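You operate a simulated robot arm through the tools that you are given. There is no shell and no other tool. Be economical: measure what you need, move in short steps, check, and stop when the job is done.

You are at the controls of a simulated robot arm. One attempt, no reset.

TASK
Slip the orange insole into the beige clog, the blue insole into the green clog.
Fine: toe first, flat on the bed; the clogs stay in the brown tray.

Only the result counts: the job must be done as asked and must still hold three seconds after the hand-in. Knocking over, shifting, dropping, spilling or breaking anything else fails it.

THE ROBOT
A 6-joint arm with a two-finger parallel gripper, fixed in place. Base frame: the origin is at the foot of the arm, x ahead of it, y to its left, z up. Lengths are in m, angles in degrees, forces in N, time in s.
With the tool pointing down near the work surface it reaches from about 0.14 to 0.5 m from the base axis. Its first joint turns from -166.0 to 166.0 degrees. Payload 4.1 kg.
Tool frame: the origin (TCP) lies between the finger pads and is the grasp point; the fingertips stand 0.023 m ahead of it; z points along the fingers, y is the line along which they close. The gripper opens to 0.094 m. The fingers are 0.038 m wide and 0.01 m thick; the gripper's body (0.054 by 0.096 m) begins 0.039 m behind the TCP.
Orientation is that of the tool frame in the base frame, as a unit quaternion [x, y, z, w]. With the fingers straight down and closing along the base's y, the tool's x points along the base's -x, its y along +y and its z along -z.

THE INTERFACE
- The arm moves only by the tool play_rows. Its argument "commands" is a list of rows, each a list of 7 numbers: the shift along the base's x, y, z in m, then the turn, a rotation vector about the base's x, y, z in degrees, then the opening, from 0 (shut) to 1 (fully open). In form: [[dx, dy, dz, wx, wy, wz, hand], ...]. A call has 1 to 20 rows; each row shifts and turns the commanded pose from where the row before left it. Rows are played at 5 a second. More than 0.05 m and 8.6 degrees between two rows, or a gripper value outside its range, and nothing of the call is played. Where a pose cannot be reached the arm comes as near as it can. A force on the tool above 40 N (or 10 N above the force at the start of the call, whichever is more), or a blocked arm, ends the call early, and 0.2 s more pass. The fingers move at their own pace (about 0.045 m/s each) and stop on an object; they squeeze with about 32 N. The grip force told is the motor's: it shows also when the fingers shut on nothing. Time passes only in rows, and 0.2 s behind the last, so rows that do not move let the fingers close. It gives the time, the measured TCP pose, the force on the tool (base axes), the opening and the grip force at its end, in the units of the frame above (readings bear some noise).
- Cameras (640 x 400 px; columns grow to the right, rows downward): "scene" is fixed at [0.4013, -0.6515, 1.461]; the picture's right is [0.79, 0.62, 0.00], its down [0.55, -0.69, -0.47] and it looks along [-0.29, 0.37, -0.88] (base axes); focal length 366 px, centre (320, 200). "wrist" rides on the gripper at [-0.039, 0, -0.044] in the tool frame; the picture's right is [0.00, -1.00, 0.00], its down [0.97, 0.00, -0.24] and it looks along [0.24, 0.00, 0.97] (tool axes); focal length 218 px, centre (320, 200). There is no depth. A picture from a camera that has moved, and an enlarged one, comes with that camera's place and axes in the base frame and with its lens.
- grab_frame(camera): a new picture of that camera. The clock stands still meanwhile.
- raise_lower(by): slides the trunk up (or, below 0, down) by that many m; the arm rides with it, the base frame stays. It gives what a move gives, with no picture.
- enlarge(camera, box): a new picture of the part [left, top, right, bottom] of that camera's present view, enlarged. The clock stands still meanwhile.
- hand_in(): hands the job in; it is judged then, once.

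Work in short steps. Places have to be worked out from the pictures, the camera data and where the tool is seen: move nearer, look again, correct. Check each grasp and each placing, and mend what went wrong. You have 120 turns and 64 pictures in all, those below and enlarged ones among them. Open the gripper and draw the arm clear of the work before you hand the job in, unless the task says otherwise; then end with one line.

The tools are called after "Call:" as name(argument=value, ...) on one line, values as JSON. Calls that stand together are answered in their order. play_rows: Moves the arm, as the interface text tells. Its arguments: {"type":"object","properties":{"commands":{"type":"array","items":{"type":"array","items":{"type":"number"}}}},"required":["commands"]} The other tools are called the same way: raise_lower (by) slides the trunk up or down; grab_frame (camera) takes a picture; enlarge (camera, box) takes an enlarged picture of a part of a camera's view; hand_in () hands the job in.

At the start:

```text
time_s: 0.0
tool_pos: [0.311, -0.3661, 1.0476]
tool_rot: [0.001, 1.0, 0.0, 0.0]
contact_force: [0.8, -0.7, 0.6]
width: 0.0938
gripper_force: 0.0
trunk travel left (down, up): [-0.425, 0.165]
```

scene: 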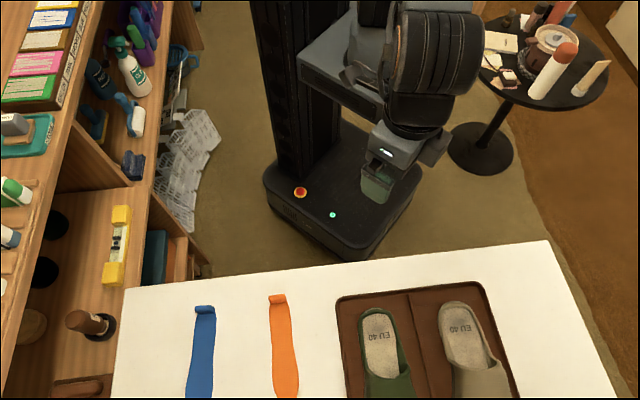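
wrist: 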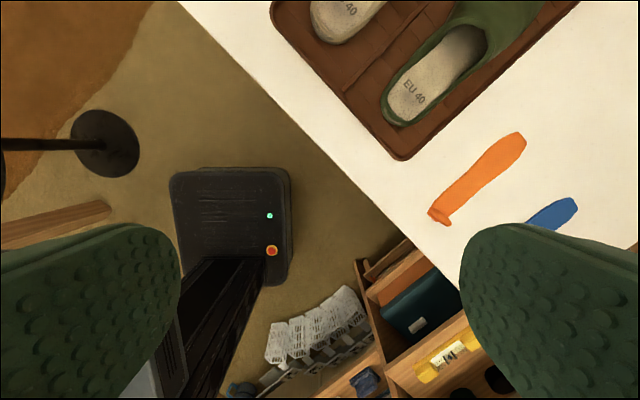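

Both cameras agree only if the table surface is near z≈0.74, not 0.3 (triangulating the orange tab gives (0.235,-0.57)). I'll enlarge the views for detail before moving.

Call:
enlarge(camera="scene", box=[160, 270, 320, 400])

Call:
enlarge(camera="scene", box=[320, 270, 540, 400])

Call:
enlarge(camera="wrist", box=[260, 0, 640, 240])

```text
3.08 times, centred on (240, 335) of scene
camera zoom: at [0.4013, -0.6515, 1.461], right [0.79, 0.62, 0.0], down [0.55, -0.69, -0.47], along [-0.29, 0.37, -0.88], focal length 1126 px, centre (566, -215)
```

zoom: 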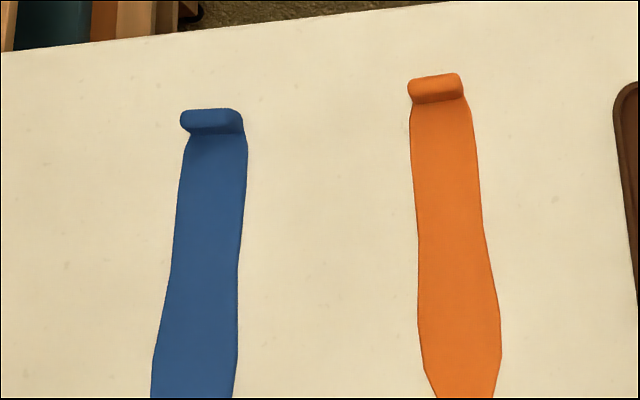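

```text
2.91 times, centred on (430, 335) of scene
camera zoom: at [0.4013, -0.6515, 1.461], right [0.79, 0.62, 0.0], down [0.55, -0.69, -0.47], along [-0.29, 0.37, -0.88], focal length 1065 px, centre (0, -193)
```

zoom: 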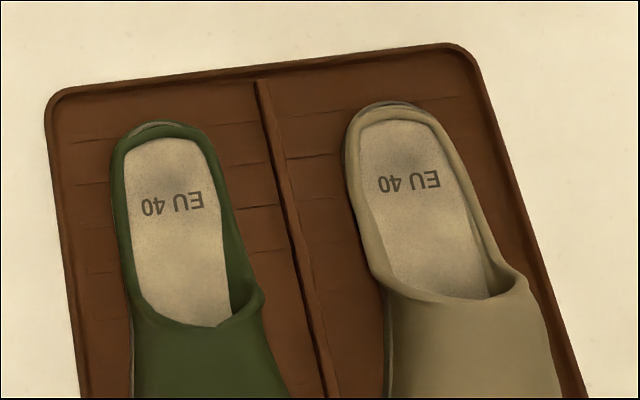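

```text
1.67 times, centred on (450, 120) of wrist
camera zoom: at [0.3487, -0.3679, 1.0898], right [0.0, -1.0, 0.0], down [-0.97, 0.0, 0.24], along [-0.24, 0.0, -0.97], focal length 364 px, centre (103, 333)
```

zoom: 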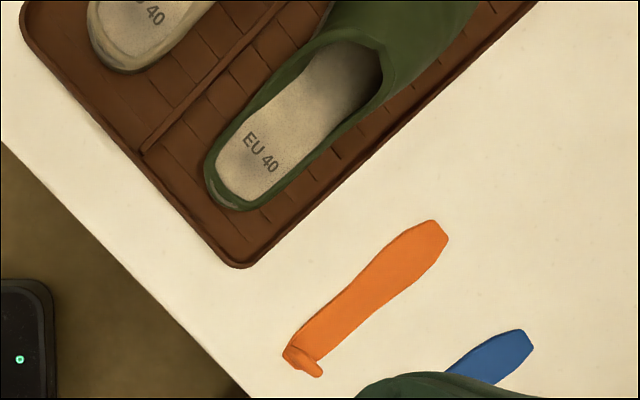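

The insoles have an upright tab at the heel and the toes point away from the robot, same as the clogs. I'll test the reach by moving toward the orange tab at a safe height.

Call:
play_rows(commands=[[-0.02, -0.04, -0.01, 0, 0, 0, 1], [-0.02, -0.04, -0.01, 0, 0, 0, 1], [-0.02, -0.04, -0.01, 0, 0, 0, 1], [0, 0, 0, 0, 0, 0, 1]])

Call:
grab_frame(camera="wrist")

```text
time_s: 1.0
tool_pos: [0.2497, -0.4832, 1.0178]
tool_rot: [0.0, 1.0, 0.0, 0.0]
contact_force: [-0.2, 0.0, 0.0]
width: 0.0941
gripper_force: 0.1
trunk travel left (down, up): [-0.425, 0.165]
```

```text
58 pictures are left
camera wrist: at [0.2868, -0.4847, 1.0605], right [0.0, -1.0, 0.0], down [-0.97, 0.0, 0.24], along [-0.24, 0.0, -0.97], focal length 218 px, centre (320, 200)
```

wrist: 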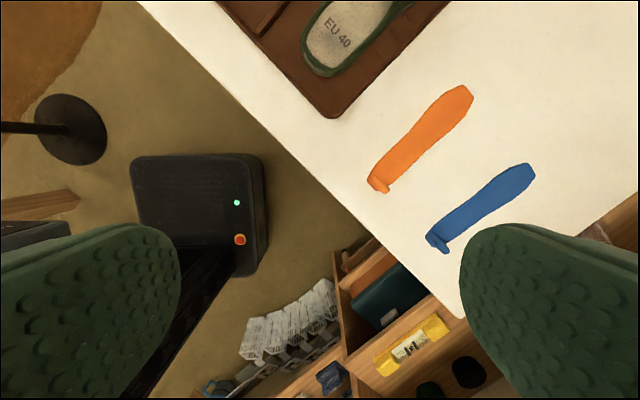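

Consistent again: orange tab ≈(0.233,-0.571), blue tab ≈(0.139,-0.671), table z≈0.74. I'll test how far out the arm reaches, moving toward the blue tab while still high.

Call:
play_rows(commands=[[-0.015, -0.04, -0.01, 0, 0, 0, 1], [-0.015, -0.04, -0.01, 0, 0, 0, 1], [-0.02, -0.04, -0.01, 0, 0, 0, 1], [-0.02, -0.04, -0.01, 0, 0, 0, 1], [-0.02, -0.03, -0.01, 0, 0, 0, 1], [0, 0, 0, 0, 0, 0, 1]])

Call:
grab_frame(camera="wrist")

Call:
grab_frame(camera="scene")

```text
time_s: 2.4
tool_pos: [0.1693, -0.6256, 0.9671]
tool_rot: [0.0, 1.0, 0.0, 0.0]
contact_force: [0.5, -0.1, 0.1]
width: 0.0942
gripper_force: 0.1
out of reach, approached as far as the arm can: row 4, 5
trunk travel left (down, up): [-0.425, 0.165]
```

```text
57 pictures are left
camera wrist: at [0.2075, -0.6271, 1.0108], right [0.0, -1.0, 0.0], down [-0.97, 0.0, 0.24], along [-0.24, 0.0, -0.97], focal length 218 px, centre (320, 200)
```

wrist: 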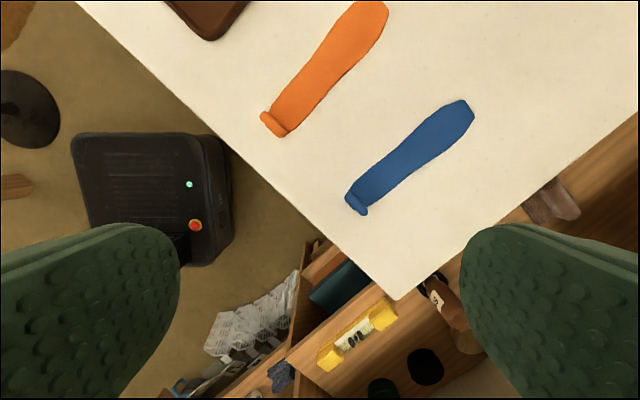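

```text
56 pictures are left
```

scene: 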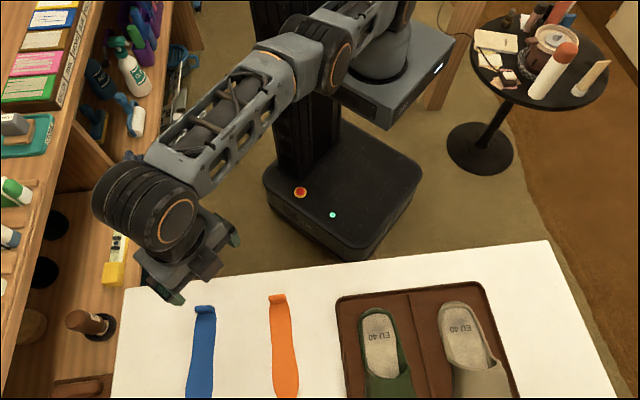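

The limit at this height is r≈0.65, and it should grow as the wrist drops to shoulder level. Next I go above the orange tab, turning 48° so the fingers close along the insole's length.

Call:
play_rows(commands=[[0.015, 0.02, 0, 0, 0, 8.1, 1], [0.015, 0.02, -0.01, 0, 0, 8.1, 1], [0.015, 0.02, -0.01, 0, 0, 8.1, 1], [0.015, 0.015, -0.01, 0, 0, 8.1, 1], [0.01, 0.01, -0.01, 0, 0, 8.1, 1], [0, 0, -0.01, 0, 0, 8.1, 1], [0, 0, 0, 0, 0, 0, 1]])

Call:
grab_frame(camera="wrist")

```text
time_s: 4.0
tool_pos: [0.2418, -0.5397, 0.9156]
tool_rot: [-0.413, 0.911, 0.0, 0.0]
contact_force: [-1.1, -0.1, -0.1]
width: 0.094
gripper_force: 0.0
trunk travel left (down, up): [-0.425, 0.165]
```

```text
55 pictures are left
camera wrist: at [0.2664, -0.5123, 0.9591], right [0.75, -0.66, 0.0], down [-0.64, -0.73, 0.24], along [-0.16, -0.18, -0.97], focal length 218 px, centre (320, 200)
```

wrist: 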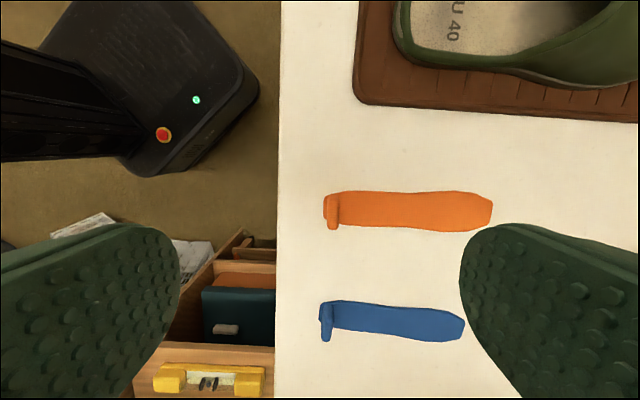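

View is well aligned: orange tab ≈(0.233,-0.567), axis −41°; blue tab ≈(0.143,-0.663), axis −47°. I go over the orange tab, lower to z≈0.84 and look again.

Call:
play_rows(commands=[[-0.005, -0.015, -0.025, 0, 0, 0, 1], [-0.004, -0.012, -0.025, 0, 0, 0, 1], [0, 0, -0.025, 0, 0, 0, 1], [0, 0, 0, 0, 0, 0, 1]])

Call:
grab_frame(camera="wrist")

Call:
enlarge(camera="scene", box=[200, 230, 360, 350])

```text
time_s: 5.0
tool_pos: [0.2308, -0.5679, 0.8414]
tool_rot: [-0.411, 0.912, -0.001, 0.0]
contact_force: [0.7, 0.3, 0.8]
width: 0.0938
gripper_force: 0.0
trunk travel left (down, up): [-0.425, 0.165]
```

```text
54 pictures are left
camera wrist: at [0.2568, -0.5402, 0.8838], right [0.75, -0.66, 0.0], down [-0.64, -0.73, 0.24], along [-0.16, -0.18, -0.97], focal length 218 px, centre (320, 200)
```

wrist: 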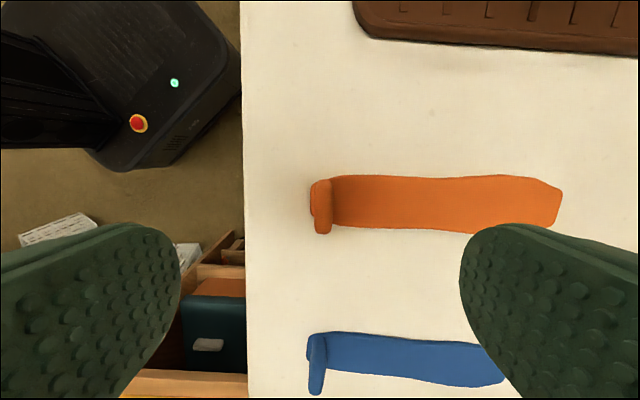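

```text
3.33 times, centred on (280, 290) of scene
camera zoom: at [0.4013, -0.6515, 1.461], right [0.79, 0.62, 0.0], down [0.55, -0.69, -0.47], along [-0.29, 0.37, -0.88], focal length 1220 px, centre (453, -100)
```

zoom: 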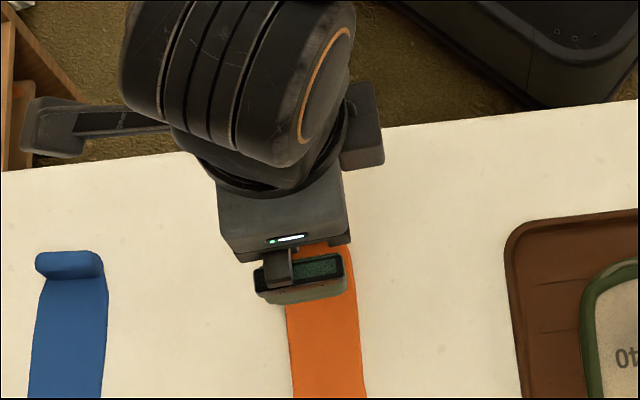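

Tab is centred between the fingers; only ~5 mm off across. I correct that and descend to z≈0.785.

Call:
play_rows(commands=[[0.003, 0.004, -0.015, 0, 0, 0, 1], [0, 0, -0.015, 0, 0, 0, 1], [0, 0, -0.015, 0, 0, 0, 1], [0, 0, -0.01, 0, 0, 0, 1], [0, 0, 0, 0, 0, 0, 1]])

Call:
grab_frame(camera="wrist")

Call:
enlarge(camera="scene", box=[220, 260, 340, 350])

```text
time_s: 6.2
tool_pos: [0.2349, -0.5645, 0.7869]
tool_rot: [-0.411, 0.911, 0.0, 0.0]
contact_force: [0.1, 0.0, 0.7]
width: 0.0939
gripper_force: 0.1
trunk travel left (down, up): [-0.425, 0.165]
```

```text
52 pictures are left
camera wrist: at [0.26, -0.5355, 0.8301], right [0.75, -0.66, 0.0], down [-0.64, -0.73, 0.24], along [-0.16, -0.18, -0.97], focal length 218 px, centre (320, 200)
```

wrist: 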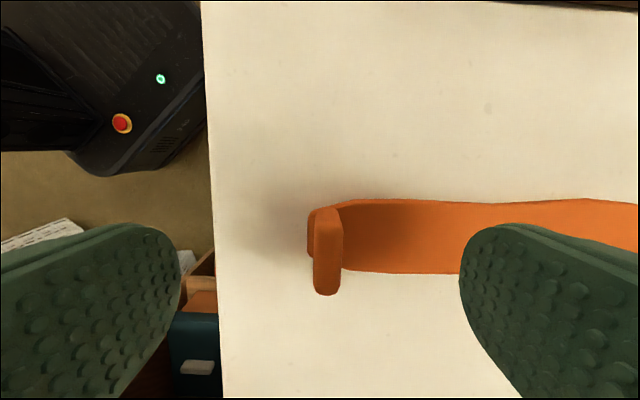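

```text
4.44 times, centred on (280, 305) of scene
camera zoom: at [0.4013, -0.6515, 1.461], right [0.79, 0.62, 0.0], down [0.55, -0.69, -0.47], along [-0.29, 0.37, -0.88], focal length 1626 px, centre (498, -267)
```

zoom: 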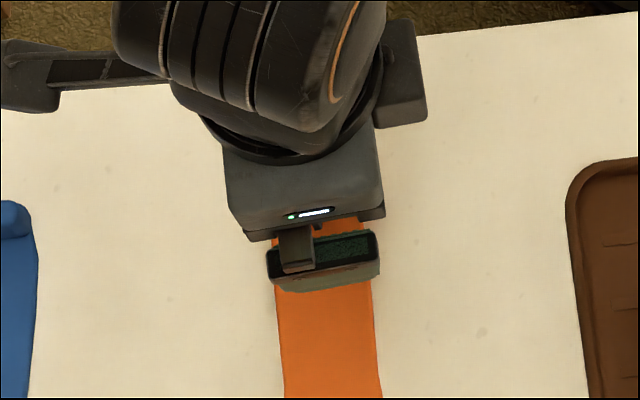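

Flap is ~9 mm thick, 29 mm wide. Small correction toward its centre, then descend to z≈0.771 and close.

Call:
play_rows(commands=[[0.005, 0.0015, -0.005, 0, 0, 0, 1], [0, 0, -0.005, 0, 0, 0, 1], [0, 0, -0.005, 0, 0, 0, 1], [0, 0, 0, 0, 0, 0, 1]])

Call:
grab_frame(camera="wrist")

```text
time_s: 7.2
tool_pos: [0.2408, -0.5619, 0.7705]
tool_rot: [-0.412, 0.911, 0.0, 0.0]
contact_force: [0.3, -0.2, 0.4]
width: 0.0941
gripper_force: 0.0
trunk travel left (down, up): [-0.425, 0.165]
```

```text
50 pictures are left
camera wrist: at [0.2663, -0.5338, 0.814], right [0.75, -0.66, 0.0], down [-0.64, -0.73, 0.24], along [-0.16, -0.18, -0.97], focal length 218 px, centre (320, 200)
```

wrist: 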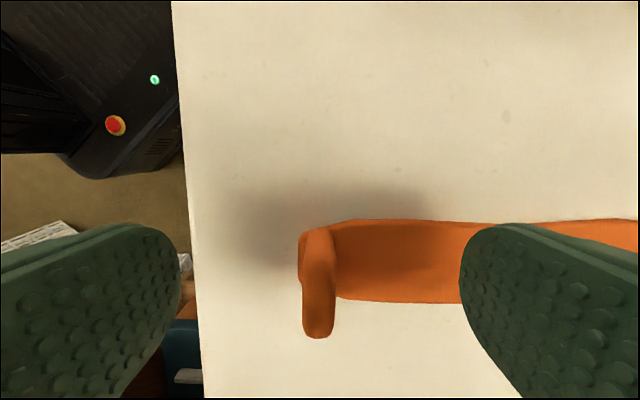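

No contact yet; tips overlap most of the flap height. Closing now.

Call:
play_rows(commands=[[0.0015, 0.002, 0, 0, 0, 0, 0.5], [0, 0, 0, 0, 0, 0, 0.2], [0, 0, 0, 0, 0, 0, 0], [0, 0, 0, 0, 0, 0, 0], [0, 0, 0, 0, 0, 0, 0], [0, 0, 0, 0, 0, 0, 0]])

Call:
grab_frame(camera="wrist")

```text
time_s: 8.6
tool_pos: [0.2416, -0.5599, 0.7715]
tool_rot: [-0.411, 0.912, 0.0, 0.0]
contact_force: [0.4, -0.1, 0.0]
width: 0.0108
gripper_force: 31.7
trunk travel left (down, up): [-0.425, 0.165]
```

```text
49 pictures are left
camera wrist: at [0.2672, -0.5315, 0.8144], right [0.75, -0.66, 0.0], down [-0.64, -0.73, 0.24], along [-0.16, -0.18, -0.97], focal length 218 px, centre (320, 200)
```

wrist: 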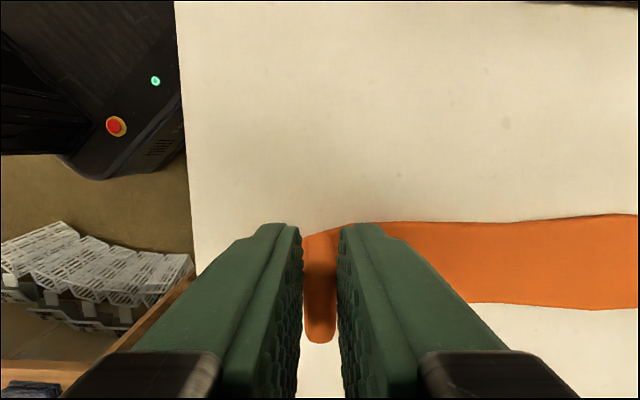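

Grip holds at 10.8 mm width. I lift to z≈0.85 and check.

Call:
play_rows(commands=[[0, 0, 0.01, 0, 0, 0, 0], [0, 0, 0.015, 0, 0, 0, 0], [0, 0, 0.02, 0, 0, 0, 0], [0, 0, 0.02, 0, 0, 0, 0], [0, 0, 0.02, 0, 0, 0, 0], [0, 0, 0, 0, 0, 0, 0]])

Call:
grab_frame(camera="wrist")

Call:
grab_frame(camera="scene")

```text
time_s: 10.0
tool_pos: [0.2428, -0.5601, 0.8568]
tool_rot: [-0.411, 0.912, 0.0, 0.0]
contact_force: [-0.1, -0.6, -0.8]
width: 0.0107
gripper_force: 31.8
trunk travel left (down, up): [-0.425, 0.165]
```

```text
48 pictures are left
camera wrist: at [0.268, -0.5316, 0.8992], right [0.75, -0.66, 0.0], down [-0.64, -0.73, 0.24], along [-0.16, -0.18, -0.97], focal length 218 px, centre (320, 200)
```

wrist: 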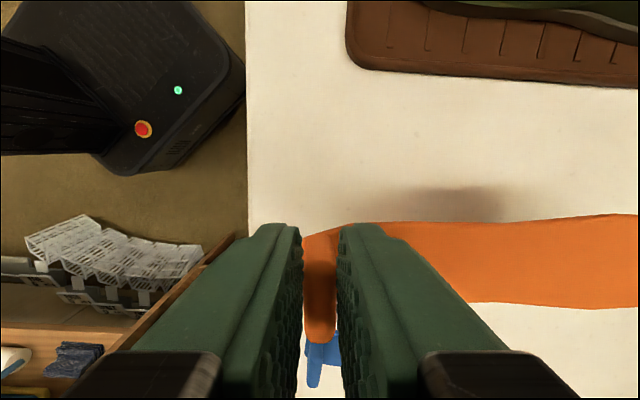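

```text
47 pictures are left
```

scene: 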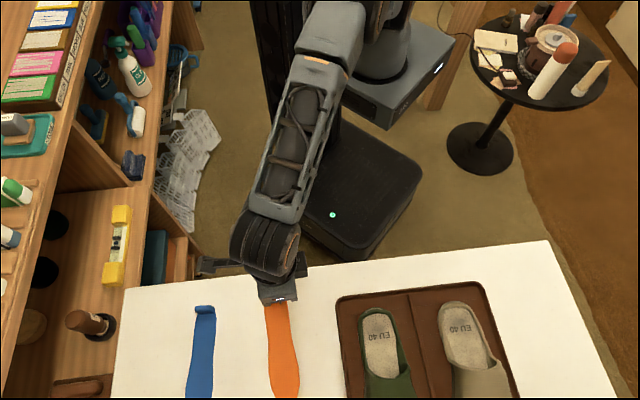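

The insole is held rigidly and parallel to the tool's y. I raise and carry it toward a viewpoint behind the beige clog.

Call:
play_rows(commands=[[0, 0.02, 0.03, 0, 0, 0, 0], [0.01, 0.03, 0.03, 0, 0, 0, 0], [0.03, 0.03, 0.02, 0, 0, 0, 0], [0.03, 0.03, 0.01, 0, 0, 0, 0], [0.03, 0.03, 0, 0, 0, 0, 0], [0.03, 0.03, 0, 0, 0, 0, 0], [0.03, 0.03, 0, 0, 0, 0, 0], [0.03, 0.03, 0, 0, 0, 0, 0], [0, 0, 0, 0, 0, 0, 0]])

Call:
grab_frame(camera="wrist")

Call:
grab_frame(camera="scene")

```text
time_s: 12.0
tool_pos: [0.4282, -0.3288, 0.9475]
tool_rot: [-0.411, 0.911, 0.0, 0.0]
contact_force: [0.5, 1.3, 0.0]
width: 0.0107
gripper_force: 32.3
trunk travel left (down, up): [-0.425, 0.165]
```

```text
46 pictures are left
camera wrist: at [0.454, -0.3012, 0.9897], right [0.75, -0.66, 0.0], down [-0.64, -0.73, 0.24], along [-0.16, -0.18, -0.97], focal length 218 px, centre (320, 200)
```

wrist: 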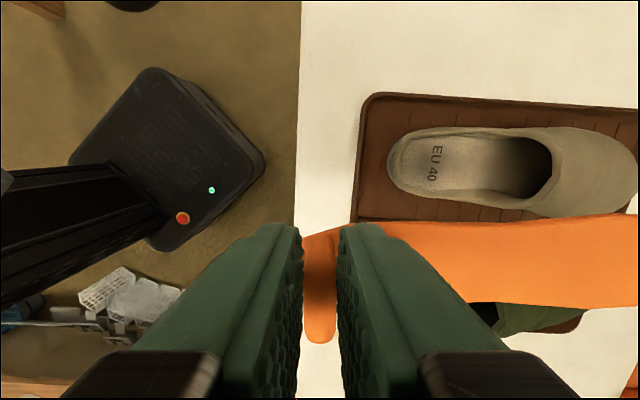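

```text
45 pictures are left
```

scene: 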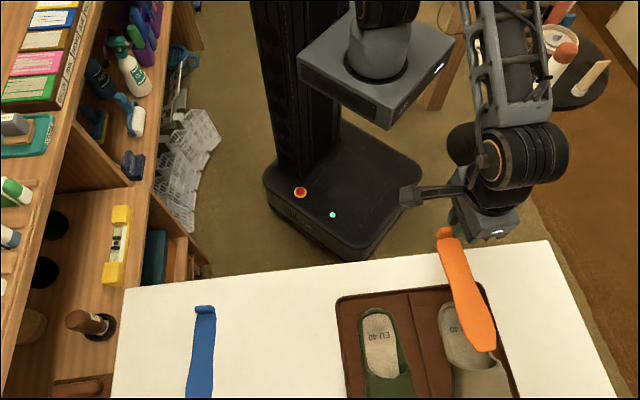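

I need the exact height of the insole relative to the TCP, and the clog's shape; enlarging the current views.

Call:
enlarge(camera="scene", box=[420, 190, 540, 265])

Call:
enlarge(camera="wrist", box=[340, 80, 640, 267])

```text
5.33 times, centred on (480, 228) of scene
camera zoom: at [0.4013, -0.6515, 1.461], right [0.79, 0.62, 0.0], down [0.55, -0.69, -0.47], along [-0.29, 0.37, -0.88], focal length 1952 px, centre (-533, 53)
```

zoom: 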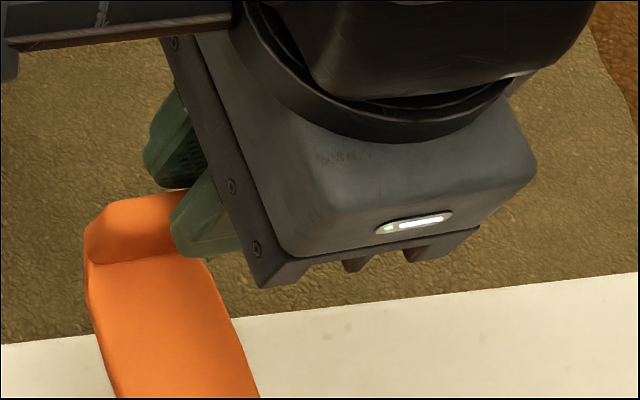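

```text
2.13 times, centred on (490, 174) of wrist
camera zoom: at [0.454, -0.3012, 0.9897], right [0.75, -0.66, 0.0], down [-0.64, -0.73, 0.24], along [-0.16, -0.18, -0.97], focal length 466 px, centre (-43, 256)
```

zoom: 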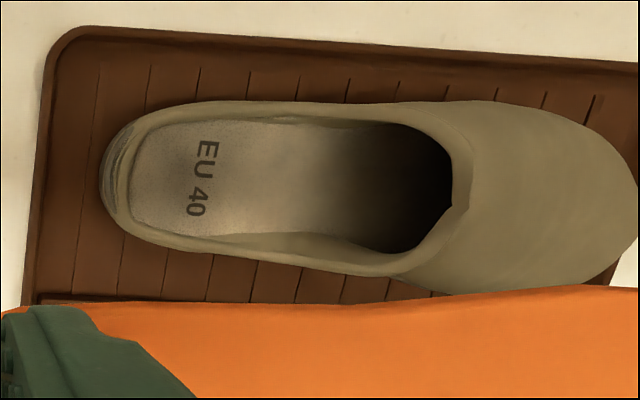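

The zoom shows I grip only an upper corner of the flap: the flap is ~12 mm toward tool +x and lower than assumed (table nearer z≈0.73). I'll put the insole back exactly where it was and regrasp deeper and centred.

Call:
play_rows(commands=[[-0.03, -0.03, 0, 0, 0, 0, 0], [-0.03, -0.03, 0, 0, 0, 0, 0], [-0.03, -0.03, 0, 0, 0, 0, 0], [-0.03, -0.03, 0, 0, 0, 0, 0], [-0.03, -0.03, -0.01, 0, 0, 0, 0], [-0.03, -0.03, -0.02, 0, 0, 0, 0], [-0.01, -0.03, -0.03, 0, 0, 0, 0], [0, -0.02, -0.03, 0, 0, 0, 0], [0, 0, -0.02, 0, 0, 0, 0], [0, 0, -0.02, 0, 0, 0, 0], [0, 0, -0.02, 0, 0, 0, 0], [0, 0, -0.01, 0, 0, 0, 0], [0, 0, -0.01, 0, 0, 0, 0], [0, 0, 0, 0, 0, 0, 0]])

Call:
grab_frame(camera="wrist")

```text
time_s: 15.0
tool_pos: [0.2411, -0.5589, 0.7759]
tool_rot: [-0.412, 0.911, 0.0, 0.0]
contact_force: [-0.3, 2.1, -1.4]
width: 0.0107
gripper_force: 32.2
trunk travel left (down, up): [-0.425, 0.165]
```

```text
42 pictures are left
camera wrist: at [0.2674, -0.5327, 0.8184], right [0.75, -0.66, 0.0], down [-0.64, -0.73, 0.24], along [-0.16, -0.18, -0.97], focal length 218 px, centre (320, 200)
```

wrist: 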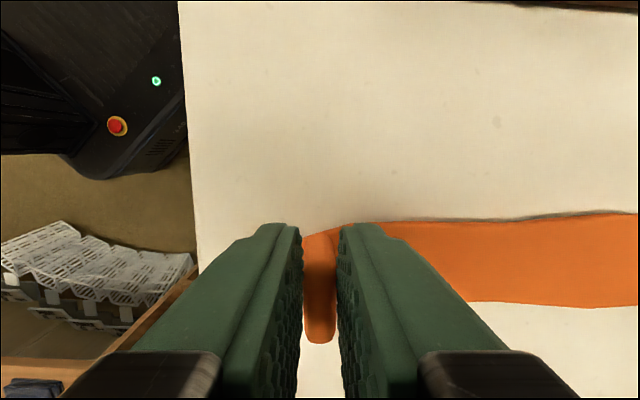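

Still ~5 mm above the table by the readings. I lower 4 mm, watching force, then open.

Call:
play_rows(commands=[[0, 0, -0.002, 0, 0, 0, 0], [0, 0, -0.002, 0, 0, 0, 0], [0, 0, 0, 0, 0, 0, 0]])

```text
time_s: 15.8
tool_pos: [0.2421, -0.5606, 0.7724]
tool_rot: [-0.412, 0.911, 0.0, 0.0]
contact_force: [-1.2, 0.2, -0.8]
width: 0.0108
gripper_force: 32.2
trunk travel left (down, up): [-0.425, 0.165]
```

Down at its original height within noise. One more mm and open.

Call:
play_rows(commands=[[0, 0, -0.001, 0, 0, 0, 0], [0, 0, 0, 0, 0, 0, 0.4], [0, 0, 0, 0, 0, 0, 0.6], [0, 0, 0, 0, 0, 0, 0.6], [0, 0, 0, 0, 0, 0, 0.6]])

Call:
grab_frame(camera="wrist")

```text
time_s: 17.0
tool_pos: [0.2416, -0.5611, 0.7723]
tool_rot: [-0.411, 0.912, 0.0, -0.001]
contact_force: [-0.2, 0.1, 0.1]
width: 0.0564
gripper_force: 0.1
trunk travel left (down, up): [-0.425, 0.165]
```

```text
41 pictures are left
camera wrist: at [0.2674, -0.5326, 0.815], right [0.75, -0.66, 0.0], down [-0.64, -0.73, 0.24], along [-0.16, -0.18, -0.97], focal length 218 px, centre (320, 200)
```

wrist: 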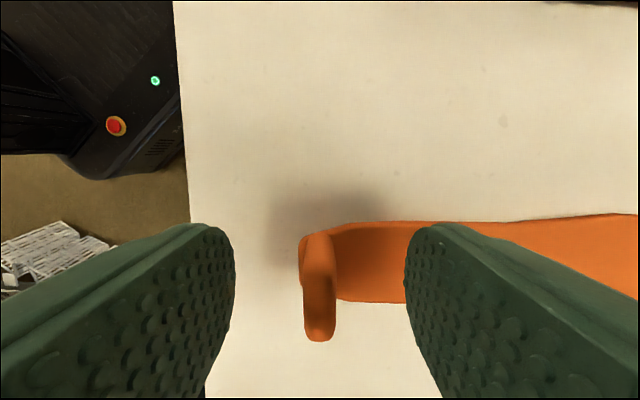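

Released cleanly. Shift 12 mm along tool +x to centre on the flap and descend in small steps to about z=0.758.

Call:
play_rows(commands=[[-0.008, -0.009, 0, 0, 0, 0, 0.6], [0, 0, -0.004, 0, 0, 0, 0.6], [0, 0, -0.004, 0, 0, 0, 0.6], [0, 0, -0.003, 0, 0, 0, 0.6], [0, 0, -0.003, 0, 0, 0, 0.6], [0, 0, 0, 0, 0, 0, 0.6]])

Call:
grab_frame(camera="wrist")

Call:
enlarge(camera="scene", box=[230, 265, 330, 328])

```text
time_s: 18.4
tool_pos: [0.2344, -0.5704, 0.7574]
tool_rot: [-0.412, 0.911, 0.0, 0.001]
contact_force: [-0.4, 0.1, -0.4]
width: 0.0565
gripper_force: 0.0
trunk travel left (down, up): [-0.425, 0.165]
```

```text
40 pictures are left
camera wrist: at [0.2603, -0.5414, 0.8003], right [0.75, -0.66, 0.0], down [-0.64, -0.73, 0.24], along [-0.16, -0.18, -0.97], focal length 218 px, centre (320, 200)
```

wrist: 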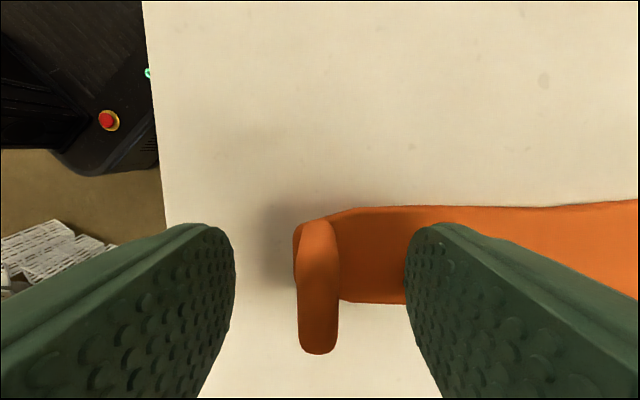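

```text
6.35 times, centred on (280, 296) of scene
camera zoom: at [0.4013, -0.6515, 1.461], right [0.79, 0.62, 0.0], down [0.55, -0.69, -0.47], along [-0.29, 0.37, -0.88], focal length 2324 px, centre (574, -413)
```

zoom: 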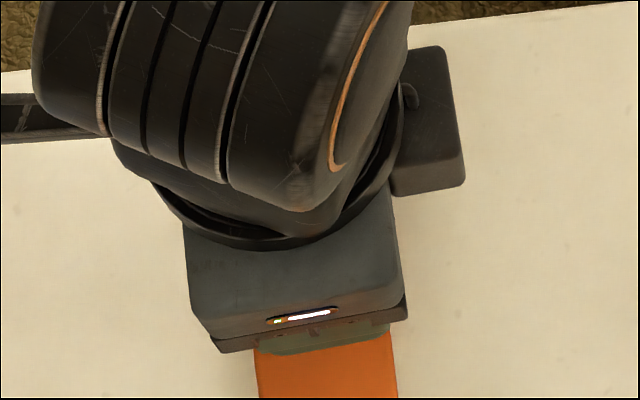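

Now centred (flap mid row 287 vs expected 295), flap top ≈16 mm above the tips. Close.

Call:
play_rows(commands=[[0, 0, 0, 0, 0, 0, 0.3], [0, 0, 0, 0, 0, 0, 0], [0, 0, 0, 0, 0, 0, 0], [0, 0, 0, 0, 0, 0, 0], [0, 0, 0, 0, 0, 0, 0]])

Call:
play_rows(commands=[[0, 0, 0.01, 0, 0, 0, 0], [0, 0, 0.02, 0, 0, 0, 0], [0, 0, 0.03, 0, 0, 0, 0], [0, 0, 0.03, 0, 0, 0, 0], [0, 0, 0, 0, 0, 0, 0]])

Call:
grab_frame(camera="wrist")

```text
time_s: 19.6
tool_pos: [0.2354, -0.5711, 0.7578]
tool_rot: [-0.411, 0.912, 0.0, 0.0]
contact_force: [1.1, -0.4, 0.7]
width: 0.0112
gripper_force: 31.7
trunk travel left (down, up): [-0.425, 0.165]
```

```text
time_s: 20.8
tool_pos: [0.2357, -0.571, 0.8476]
tool_rot: [-0.411, 0.911, 0.0, -0.001]
contact_force: [0.4, 0.4, 0.5]
width: 0.0109
gripper_force: 32.1
trunk travel left (down, up): [-0.425, 0.165]
```

```text
38 pictures are left
camera wrist: at [0.2614, -0.5421, 0.8907], right [0.75, -0.66, 0.0], down [-0.64, -0.73, 0.24], along [-0.16, -0.18, -0.97], focal length 218 px, centre (320, 200)
```

wrist: 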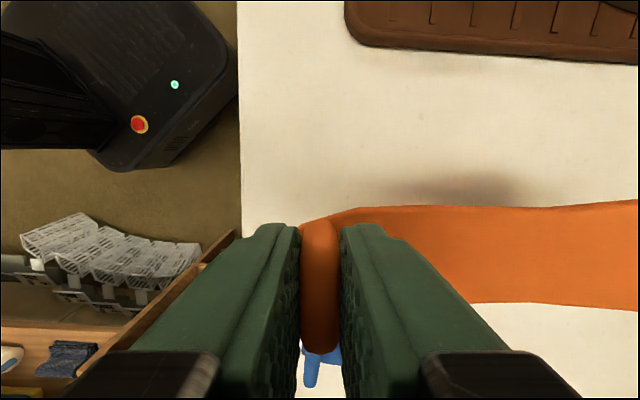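

Firm, centred grip now. The beige bed's heel end is ≈(0.508,-0.373), clog axis ≈ −44.5°, so I turn −3° and carry the insole to just behind the clog at z≈0.90 for a closer look.

Call:
play_rows(commands=[[0, 0.01, 0.03, 0, 0, 0, 0], [0.02, 0.03, 0.025, 0, 0, -1, 0], [0.03, 0.035, 0, 0, 0, -1, 0], [0.035, 0.035, 0, 0, 0, -1, 0], [0.035, 0.035, 0, 0, 0, 0, 0], [0.035, 0.035, 0, 0, 0, 0, 0], [0.03, 0.03, 0, 0, 0, 0, 0], [0.03, 0.03, 0, 0, 0, 0, 0], [0.014, 0, 0, 0, 0, 0, 0], [0, 0, 0, 0, 0, 0, 0]])

Call:
grab_frame(camera="wrist")

Call:
enlarge(camera="scene", box=[400, 210, 560, 310])

```text
time_s: 23.0
tool_pos: [0.4608, -0.3302, 0.9029]
tool_rot: [-0.388, 0.922, 0.0, 0.0]
contact_force: [0.1, 0.8, -0.2]
width: 0.0111
gripper_force: 32.3
trunk travel left (down, up): [-0.425, 0.165]
```

```text
37 pictures are left
camera wrist: at [0.4873, -0.3035, 0.946], right [0.71, -0.7, 0.0], down [-0.68, -0.69, 0.24], along [-0.17, -0.17, -0.97], focal length 218 px, centre (320, 200)
```

wrist: 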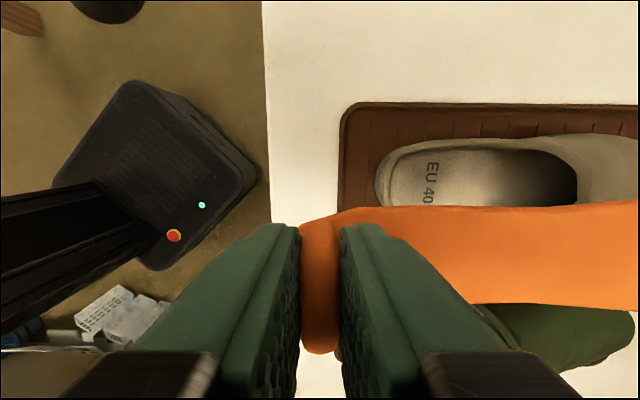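

```text
4.00 times, centred on (480, 260) of scene
camera zoom: at [0.4013, -0.6515, 1.461], right [0.79, 0.62, 0.0], down [0.55, -0.69, -0.47], along [-0.29, 0.37, -0.88], focal length 1464 px, centre (-320, -40)
```

zoom: 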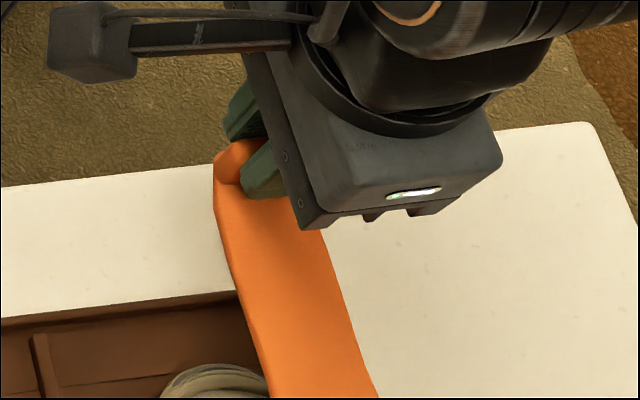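

Yaw now matches the tray. Along the clog axis the flap is ~63 mm behind the bed's heel end and the toe ~15 mm short of the vamp edge, lateral error ~3 mm. I pitch the toe down ~10° and lower to z≈0.85.

Call:
play_rows(commands=[[0.002, 0.002, 0, 3.5, 3.55, 0, 0], [-0.004, 0.004, -0.01, 3.5, 3.55, 0, 0], [0, 0, -0.02, 0, 0, 0, 0], [0, 0, -0.02, 0, 0, 0, 0], [0, 0, 0, 0, 0, 0, 0]])

Call:
grab_frame(camera="wrist")

Call:
enlarge(camera="scene", box=[400, 240, 560, 400])

```text
time_s: 24.2
tool_pos: [0.462, -0.3251, 0.8522]
tool_rot: [-0.386, 0.918, 0.08, -0.033]
contact_force: [0.0, 0.2, 0.2]
width: 0.011
gripper_force: 32.6
trunk travel left (down, up): [-0.425, 0.165]
```

```text
35 pictures are left
camera wrist: at [0.4939, -0.3031, 0.8946], right [0.7, -0.69, -0.17], down [-0.65, -0.72, 0.24], along [-0.29, -0.05, -0.96], focal length 218 px, centre (320, 200)
```

wrist: 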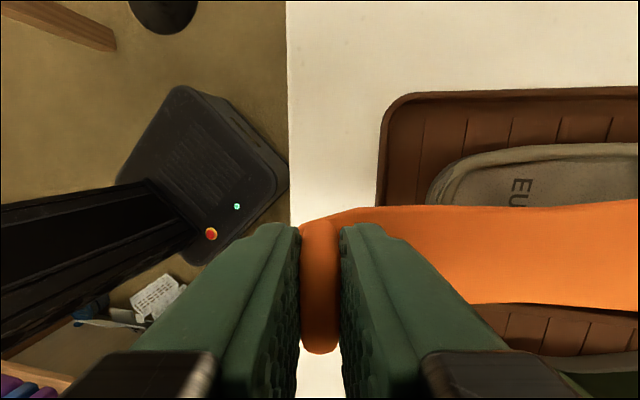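

```text
2.50 times, centred on (480, 320) of scene
camera zoom: at [0.4013, -0.6515, 1.461], right [0.79, 0.62, 0.0], down [0.55, -0.69, -0.47], along [-0.29, 0.37, -0.88], focal length 915 px, centre (-80, -100)
```

zoom: 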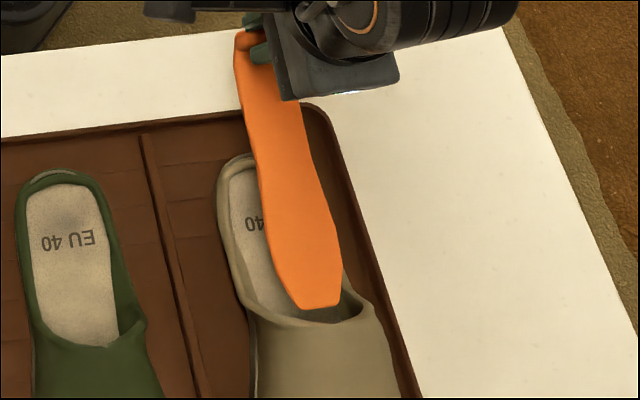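

Projection checks: toe expected at (0.58,-0.441,0.79) matches the picture, and lowering 4 cm puts it centred on the bed just short of the vamp edge. Lowering to z≈0.818.

Call:
play_rows(commands=[[0, 0, -0.01, 0, 0, 0, 0], [0, 0, -0.01, 0, 0, 0, 0], [0, 0, -0.008, 0, 0, 0, 0], [0, 0, -0.006, 0, 0, 0, 0], [0, 0, 0, 0, 0, 0, 0]])

Call:
enlarge(camera="scene", box=[420, 260, 540, 360])

Call:
enlarge(camera="wrist", box=[380, 100, 640, 350])

```text
time_s: 25.4
tool_pos: [0.4613, -0.323, 0.8187]
tool_rot: [-0.387, 0.918, 0.08, -0.035]
contact_force: [-0.2, -0.4, -0.2]
width: 0.0112
gripper_force: 32.2
trunk travel left (down, up): [-0.425, 0.165]
```

```text
4.00 times, centred on (480, 310) of scene
camera zoom: at [0.4013, -0.6515, 1.461], right [0.79, 0.62, 0.0], down [0.55, -0.69, -0.47], along [-0.29, 0.37, -0.88], focal length 1464 px, centre (-320, -240)
```

zoom: 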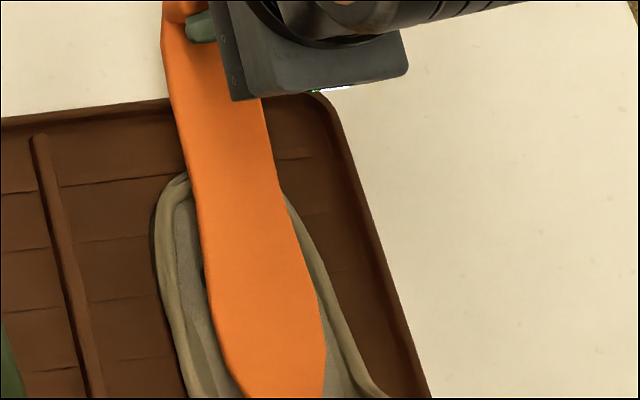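

```text
1.60 times, centred on (510, 225) of wrist
camera zoom: at [0.4936, -0.3018, 0.861], right [0.7, -0.69, -0.17], down [-0.65, -0.72, 0.24], along [-0.29, -0.05, -0.96], focal length 349 px, centre (16, 160)
```

zoom: 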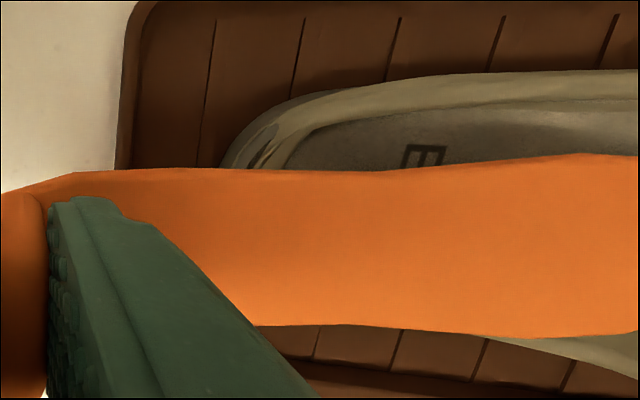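

Slight lateral bias (~5 mm toward −n), otherwise lined up. I correct it, drop 8 mm, then slide forward 35 mm.

Call:
play_rows(commands=[[0.0035, 0.0035, -0.004, 0, 0, 0, 0], [0, 0, -0.004, 0, 0, 0, 0], [0.005, -0.005, 0, 0, 0, 0, 0], [0.005, -0.005, 0, 0, 0, 0, 0], [0.005, -0.005, 0, 0, 0, 0, 0], [0.005, -0.005, 0, 0, 0, 0, 0], [0.005, -0.005, 0, 0, 0, 0, 0], [0, 0, 0, 0, 0, 0, 0]])

Call:
enlarge(camera="scene", box=[420, 270, 540, 400])

```text
time_s: 27.2
tool_pos: [0.4919, -0.3445, 0.8106]
tool_rot: [-0.386, 0.918, 0.08, -0.034]
contact_force: [-1.0, 0.4, -0.2]
width: 0.0111
gripper_force: 32.2
trunk travel left (down, up): [-0.425, 0.165]
```

```text
3.08 times, centred on (480, 335) of scene
camera zoom: at [0.4013, -0.6515, 1.461], right [0.79, 0.62, 0.0], down [0.55, -0.69, -0.47], along [-0.29, 0.37, -0.88], focal length 1126 px, centre (-172, -215)
```

zoom: 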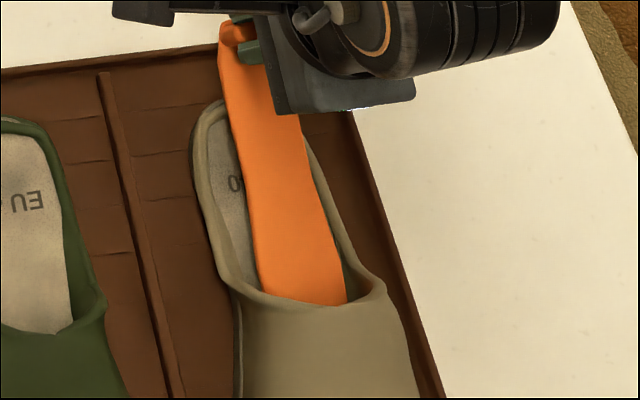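

Toe has slipped under the vamp without force. Continue forward 30 mm.

Call:
play_rows(commands=[[0.0035, -0.0035, 0, 0, 0, 0, 0], [0.0035, -0.0035, 0, 0, 0, 0, 0], [0.0035, -0.0035, 0, 0, 0, 0, 0], [0.0035, -0.0035, 0, 0, 0, 0, 0], [0.0035, -0.0035, 0, 0, 0, 0, 0], [0.0035, -0.0035, 0, 0, 0, 0, 0], [0, 0, 0, 0, 0, 0, 0]])

Call:
enlarge(camera="scene", box=[420, 270, 540, 400])

```text
time_s: 28.8
tool_pos: [0.5111, -0.3661, 0.8109]
tool_rot: [-0.387, 0.918, 0.08, -0.033]
contact_force: [-0.5, -0.3, -0.4]
width: 0.0111
gripper_force: 32.3
trunk travel left (down, up): [-0.425, 0.165]
```

```text
3.08 times, centred on (480, 335) of scene
camera zoom: at [0.4013, -0.6515, 1.461], right [0.79, 0.62, 0.0], down [0.55, -0.69, -0.47], along [-0.29, 0.37, -0.88], focal length 1126 px, centre (-172, -215)
```

zoom: 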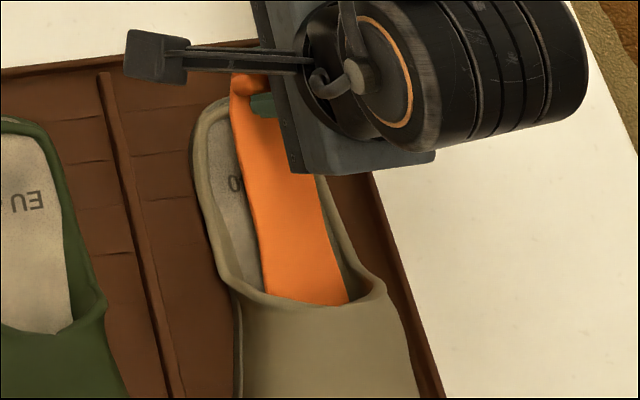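

Still free. Now advance 25 mm more while lowering and levelling.

Call:
play_rows(commands=[[0.006, -0.006, 0, 0, 0, 0, 0], [0.006, -0.006, -0.003, 0, 0, 0, 0], [0.003, -0.003, -0.005, -1.4, -1.42, 0, 0], [0.003, -0.003, -0.005, -1.4, -1.42, 0, 0], [0, 0, -0.005, -1.4, -1.42, 0, 0], [0, 0, -0.004, -1.4, -1.42, 0, 0], [0, 0, 0, 0, 0, 0, 0]])

Call:
enlarge(camera="scene", box=[420, 270, 540, 400])

Call:
grab_frame(camera="wrist")

```text
time_s: 30.4
tool_pos: [0.5305, -0.3827, 0.7894]
tool_rot: [-0.388, 0.921, 0.016, -0.007]
contact_force: [-1.0, 1.2, -0.1]
width: 0.0113
gripper_force: 32.4
trunk travel left (down, up): [-0.425, 0.165]
```

```text
3.08 times, centred on (480, 335) of scene
camera zoom: at [0.4013, -0.6515, 1.461], right [0.79, 0.62, 0.0], down [0.55, -0.69, -0.47], along [-0.29, 0.37, -0.88], focal length 1126 px, centre (-172, -215)
```

zoom: 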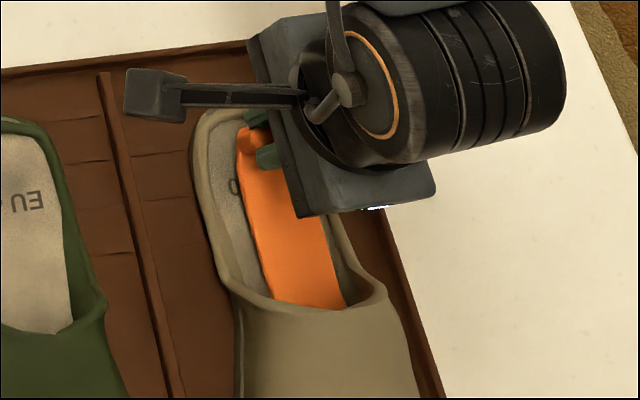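

```text
28 pictures are left
camera wrist: at [0.558, -0.3576, 0.8316], right [0.71, -0.7, -0.03], down [-0.67, -0.7, 0.24], along [-0.19, -0.15, -0.97], focal length 218 px, centre (320, 200)
```

wrist: 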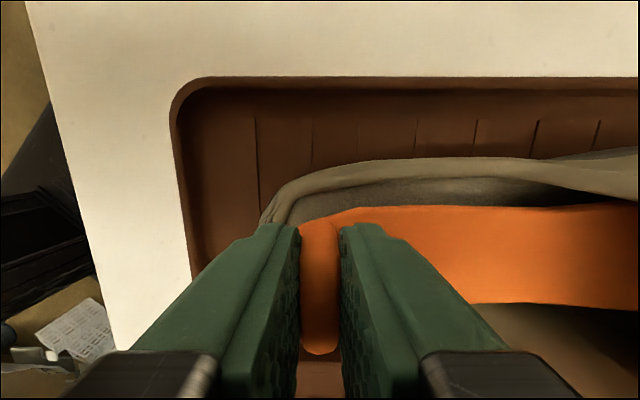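

Insole sits above the bed; I level the last 2° and lower in 2 mm steps, watching force.

Call:
play_rows(commands=[[0, 0, -0.002, -1.4, -1.42, 0, 0], [0, 0, -0.002, 0, 0, 0, 0], [0, 0, -0.002, 0, 0, 0, 0], [0, 0, -0.002, 0, 0, 0, 0], [0, 0, 0, 0, 0, 0, 0]])

```text
time_s: 31.6
tool_pos: [0.5298, -0.3838, 0.7806]
tool_rot: [-0.388, 0.922, 0.0, -0.001]
contact_force: [0.5, -0.6, 0.5]
width: 0.0109
gripper_force: 31.9
trunk travel left (down, up): [-0.425, 0.165]
```

No contact yet; continue down.

Call:
play_rows(commands=[[0, 0, -0.002, 0, 0, 0, 0], [0, 0, -0.002, 0, 0, 0, 0], [0, 0, 0, 0, 0, 0, 0]])

Call:
play_rows(commands=[[0, 0, -0.002, 0, 0, 0, 0], [0, 0, -0.001, 0, 0, 0, 0], [0, 0, 0, 0, 0, 0, 0]])

Call:
enlarge(camera="scene", box=[420, 270, 540, 400])

```text
time_s: 32.4
tool_pos: [0.5294, -0.3828, 0.7791]
tool_rot: [-0.388, 0.922, -0.002, 0.001]
contact_force: [1.0, 0.2, 12.3]
width: 0.0109
gripper_force: 32.1
trunk travel left (down, up): [-0.425, 0.165]
```

```text
time_s: 33.2
tool_pos: [0.5287, -0.3848, 0.7785]
tool_rot: [-0.388, 0.922, -0.005, 0.002]
contact_force: [5.0, -0.9, 35.1]
width: 0.0109
gripper_force: 31.6
trunk travel left (down, up): [-0.425, 0.165]
```

```text
3.08 times, centred on (480, 335) of scene
camera zoom: at [0.4013, -0.6515, 1.461], right [0.79, 0.62, 0.0], down [0.55, -0.69, -0.47], along [-0.29, 0.37, -0.88], focal length 1126 px, centre (-172, -215)
```

zoom: 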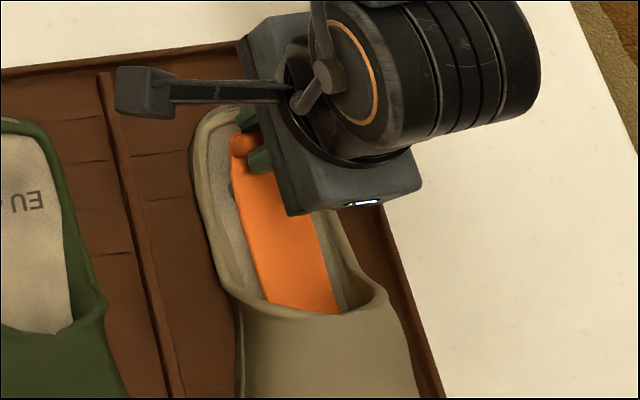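

Contact at z≈0.779: the bed (matches the expected 0.75 bed height). I relieve the push, open slightly, and retreat upward.

Call:
play_rows(commands=[[0, 0, 0.003, 0, 0, 0, 0], [0, 0, 0.002, 0, 0, 0, 0], [0, 0, 0, 0, 0, 0, 0]])

Call:
play_rows(commands=[[0, 0, 0, 0, 0, 0, 0.2], [0, 0, 0, 0, 0, 0, 0.24], [0, 0, 0, 0, 0, 0, 0.24], [0, 0, 0, 0, 0, 0, 0.24]])

Call:
grab_frame(camera="wrist")

```text
time_s: 34.0
tool_pos: [0.5288, -0.3847, 0.7793]
tool_rot: [-0.387, 0.922, 0.0, 0.0]
contact_force: [3.9, -2.9, 11.3]
width: 0.0107
gripper_force: 31.8
trunk travel left (down, up): [-0.425, 0.165]
```

```text
time_s: 35.0
tool_pos: [0.5291, -0.3844, 0.7804]
tool_rot: [-0.388, 0.922, 0.0, 0.001]
contact_force: [0.1, -0.9, -1.0]
width: 0.0226
gripper_force: 0.1
trunk travel left (down, up): [-0.425, 0.165]
```

```text
26 pictures are left
camera wrist: at [0.5557, -0.3575, 0.8227], right [0.71, -0.7, 0.0], down [-0.68, -0.69, 0.24], along [-0.17, -0.17, -0.97], focal length 218 px, centre (320, 200)
```

wrist: 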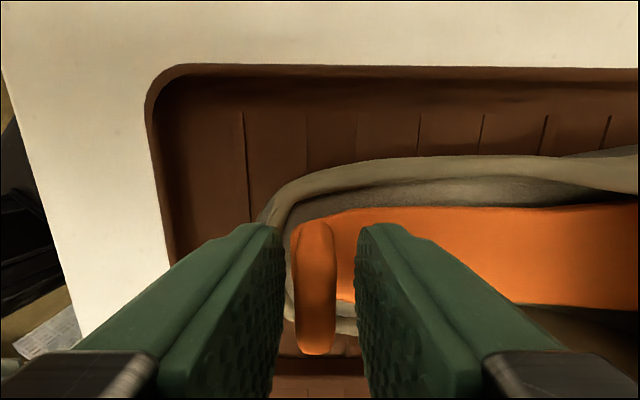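

Released; flap stays put inside the heel cup. Retreat straight up and look.

Call:
play_rows(commands=[[0, 0, 0.01, 0, 0, 0, 0.24], [0, 0, 0.02, 0, 0, 0, 0.24], [0, 0, 0.03, 0, 0, 0, 0.24], [0, 0, 0.03, 0, 0, 0, 0.6], [-0.02, 0.02, 0.03, 0, 0, 0, 0.6], [-0.03, 0.02, 0, 0, 0, 0, 0.6], [-0.03, 0, 0, 0, 0, 0, 0.6], [-0.03, 0, 0, 0, 0, 0, 0.6], [0, 0, 0, 0, 0, 0, 0.6]])

Call:
grab_frame(camera="wrist")

Call:
enlarge(camera="scene", box=[340, 270, 540, 400])

```text
time_s: 37.0
tool_pos: [0.4175, -0.3424, 0.898]
tool_rot: [-0.388, 0.922, 0.0, 0.0]
contact_force: [0.2, -0.3, 1.0]
width: 0.0564
gripper_force: 0.0
trunk travel left (down, up): [-0.425, 0.165]
```

```text
25 pictures are left
camera wrist: at [0.444, -0.315, 0.9414], right [0.71, -0.7, 0.0], down [-0.68, -0.69, 0.24], along [-0.17, -0.17, -0.97], focal length 218 px, centre (320, 200)
```

wrist: 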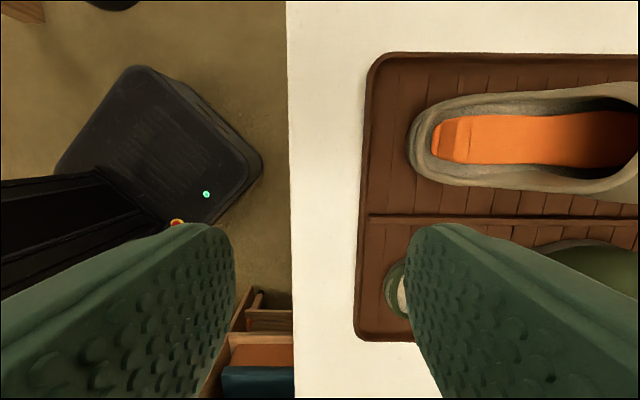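

```text
3.08 times, centred on (440, 335) of scene
camera zoom: at [0.4013, -0.6515, 1.461], right [0.79, 0.62, 0.0], down [0.55, -0.69, -0.47], along [-0.29, 0.37, -0.88], focal length 1126 px, centre (-49, -215)
```

zoom: 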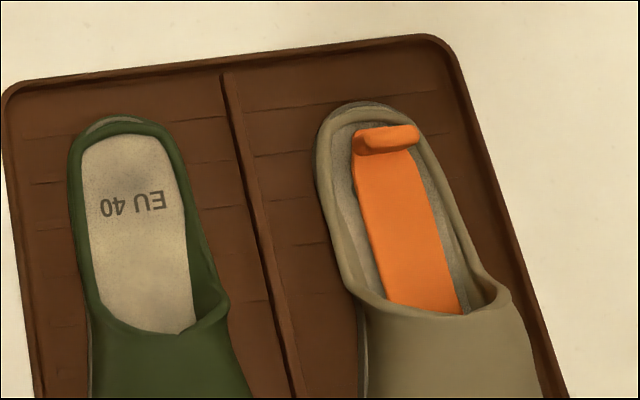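

Orange insole is flat, centred, toe under the vamp; the clog hasn't moved. Now to the blue insole (flap ≈(0.143,-0.663), axis ≈ −47.5°).

Call:
play_rows(commands=[[-0.03, -0.034, 0, 0, 0, -1, 0.7], [-0.03, -0.034, 0, 0, 0, -1, 0.7], [-0.03, -0.034, 0, 0, 0, -1, 0.7], [-0.03, -0.034, 0, 0, 0, 0, 0.7], [-0.03, -0.034, 0, 0, 0, 0, 0.7], [-0.03, -0.034, -0.01, 0, 0, 0, 0.7], [-0.03, -0.034, -0.01, 0, 0, 0, 0.7], [-0.03, -0.034, -0.01, 0, 0, 0, 0.7], [-0.027, -0.04, -0.02, 0, 0, 0, 0.7], [0, 0, 0, 0, 0, 0, 0.7]])

Call:
grab_frame(camera="wrist")

```text
refused: row 9 steps farther than a row can; nothing moved
```

```text
23 pictures are left
camera wrist: at [0.444, -0.315, 0.9414], right [0.71, -0.7, 0.0], down [-0.68, -0.69, 0.24], along [-0.17, -0.17, -0.97], focal length 218 px, centre (320, 200)
```

wrist: 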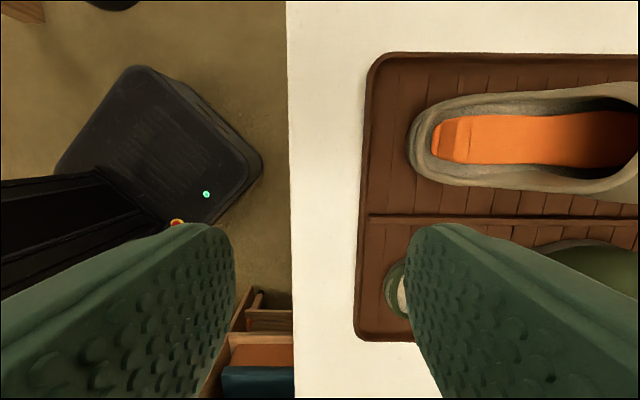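

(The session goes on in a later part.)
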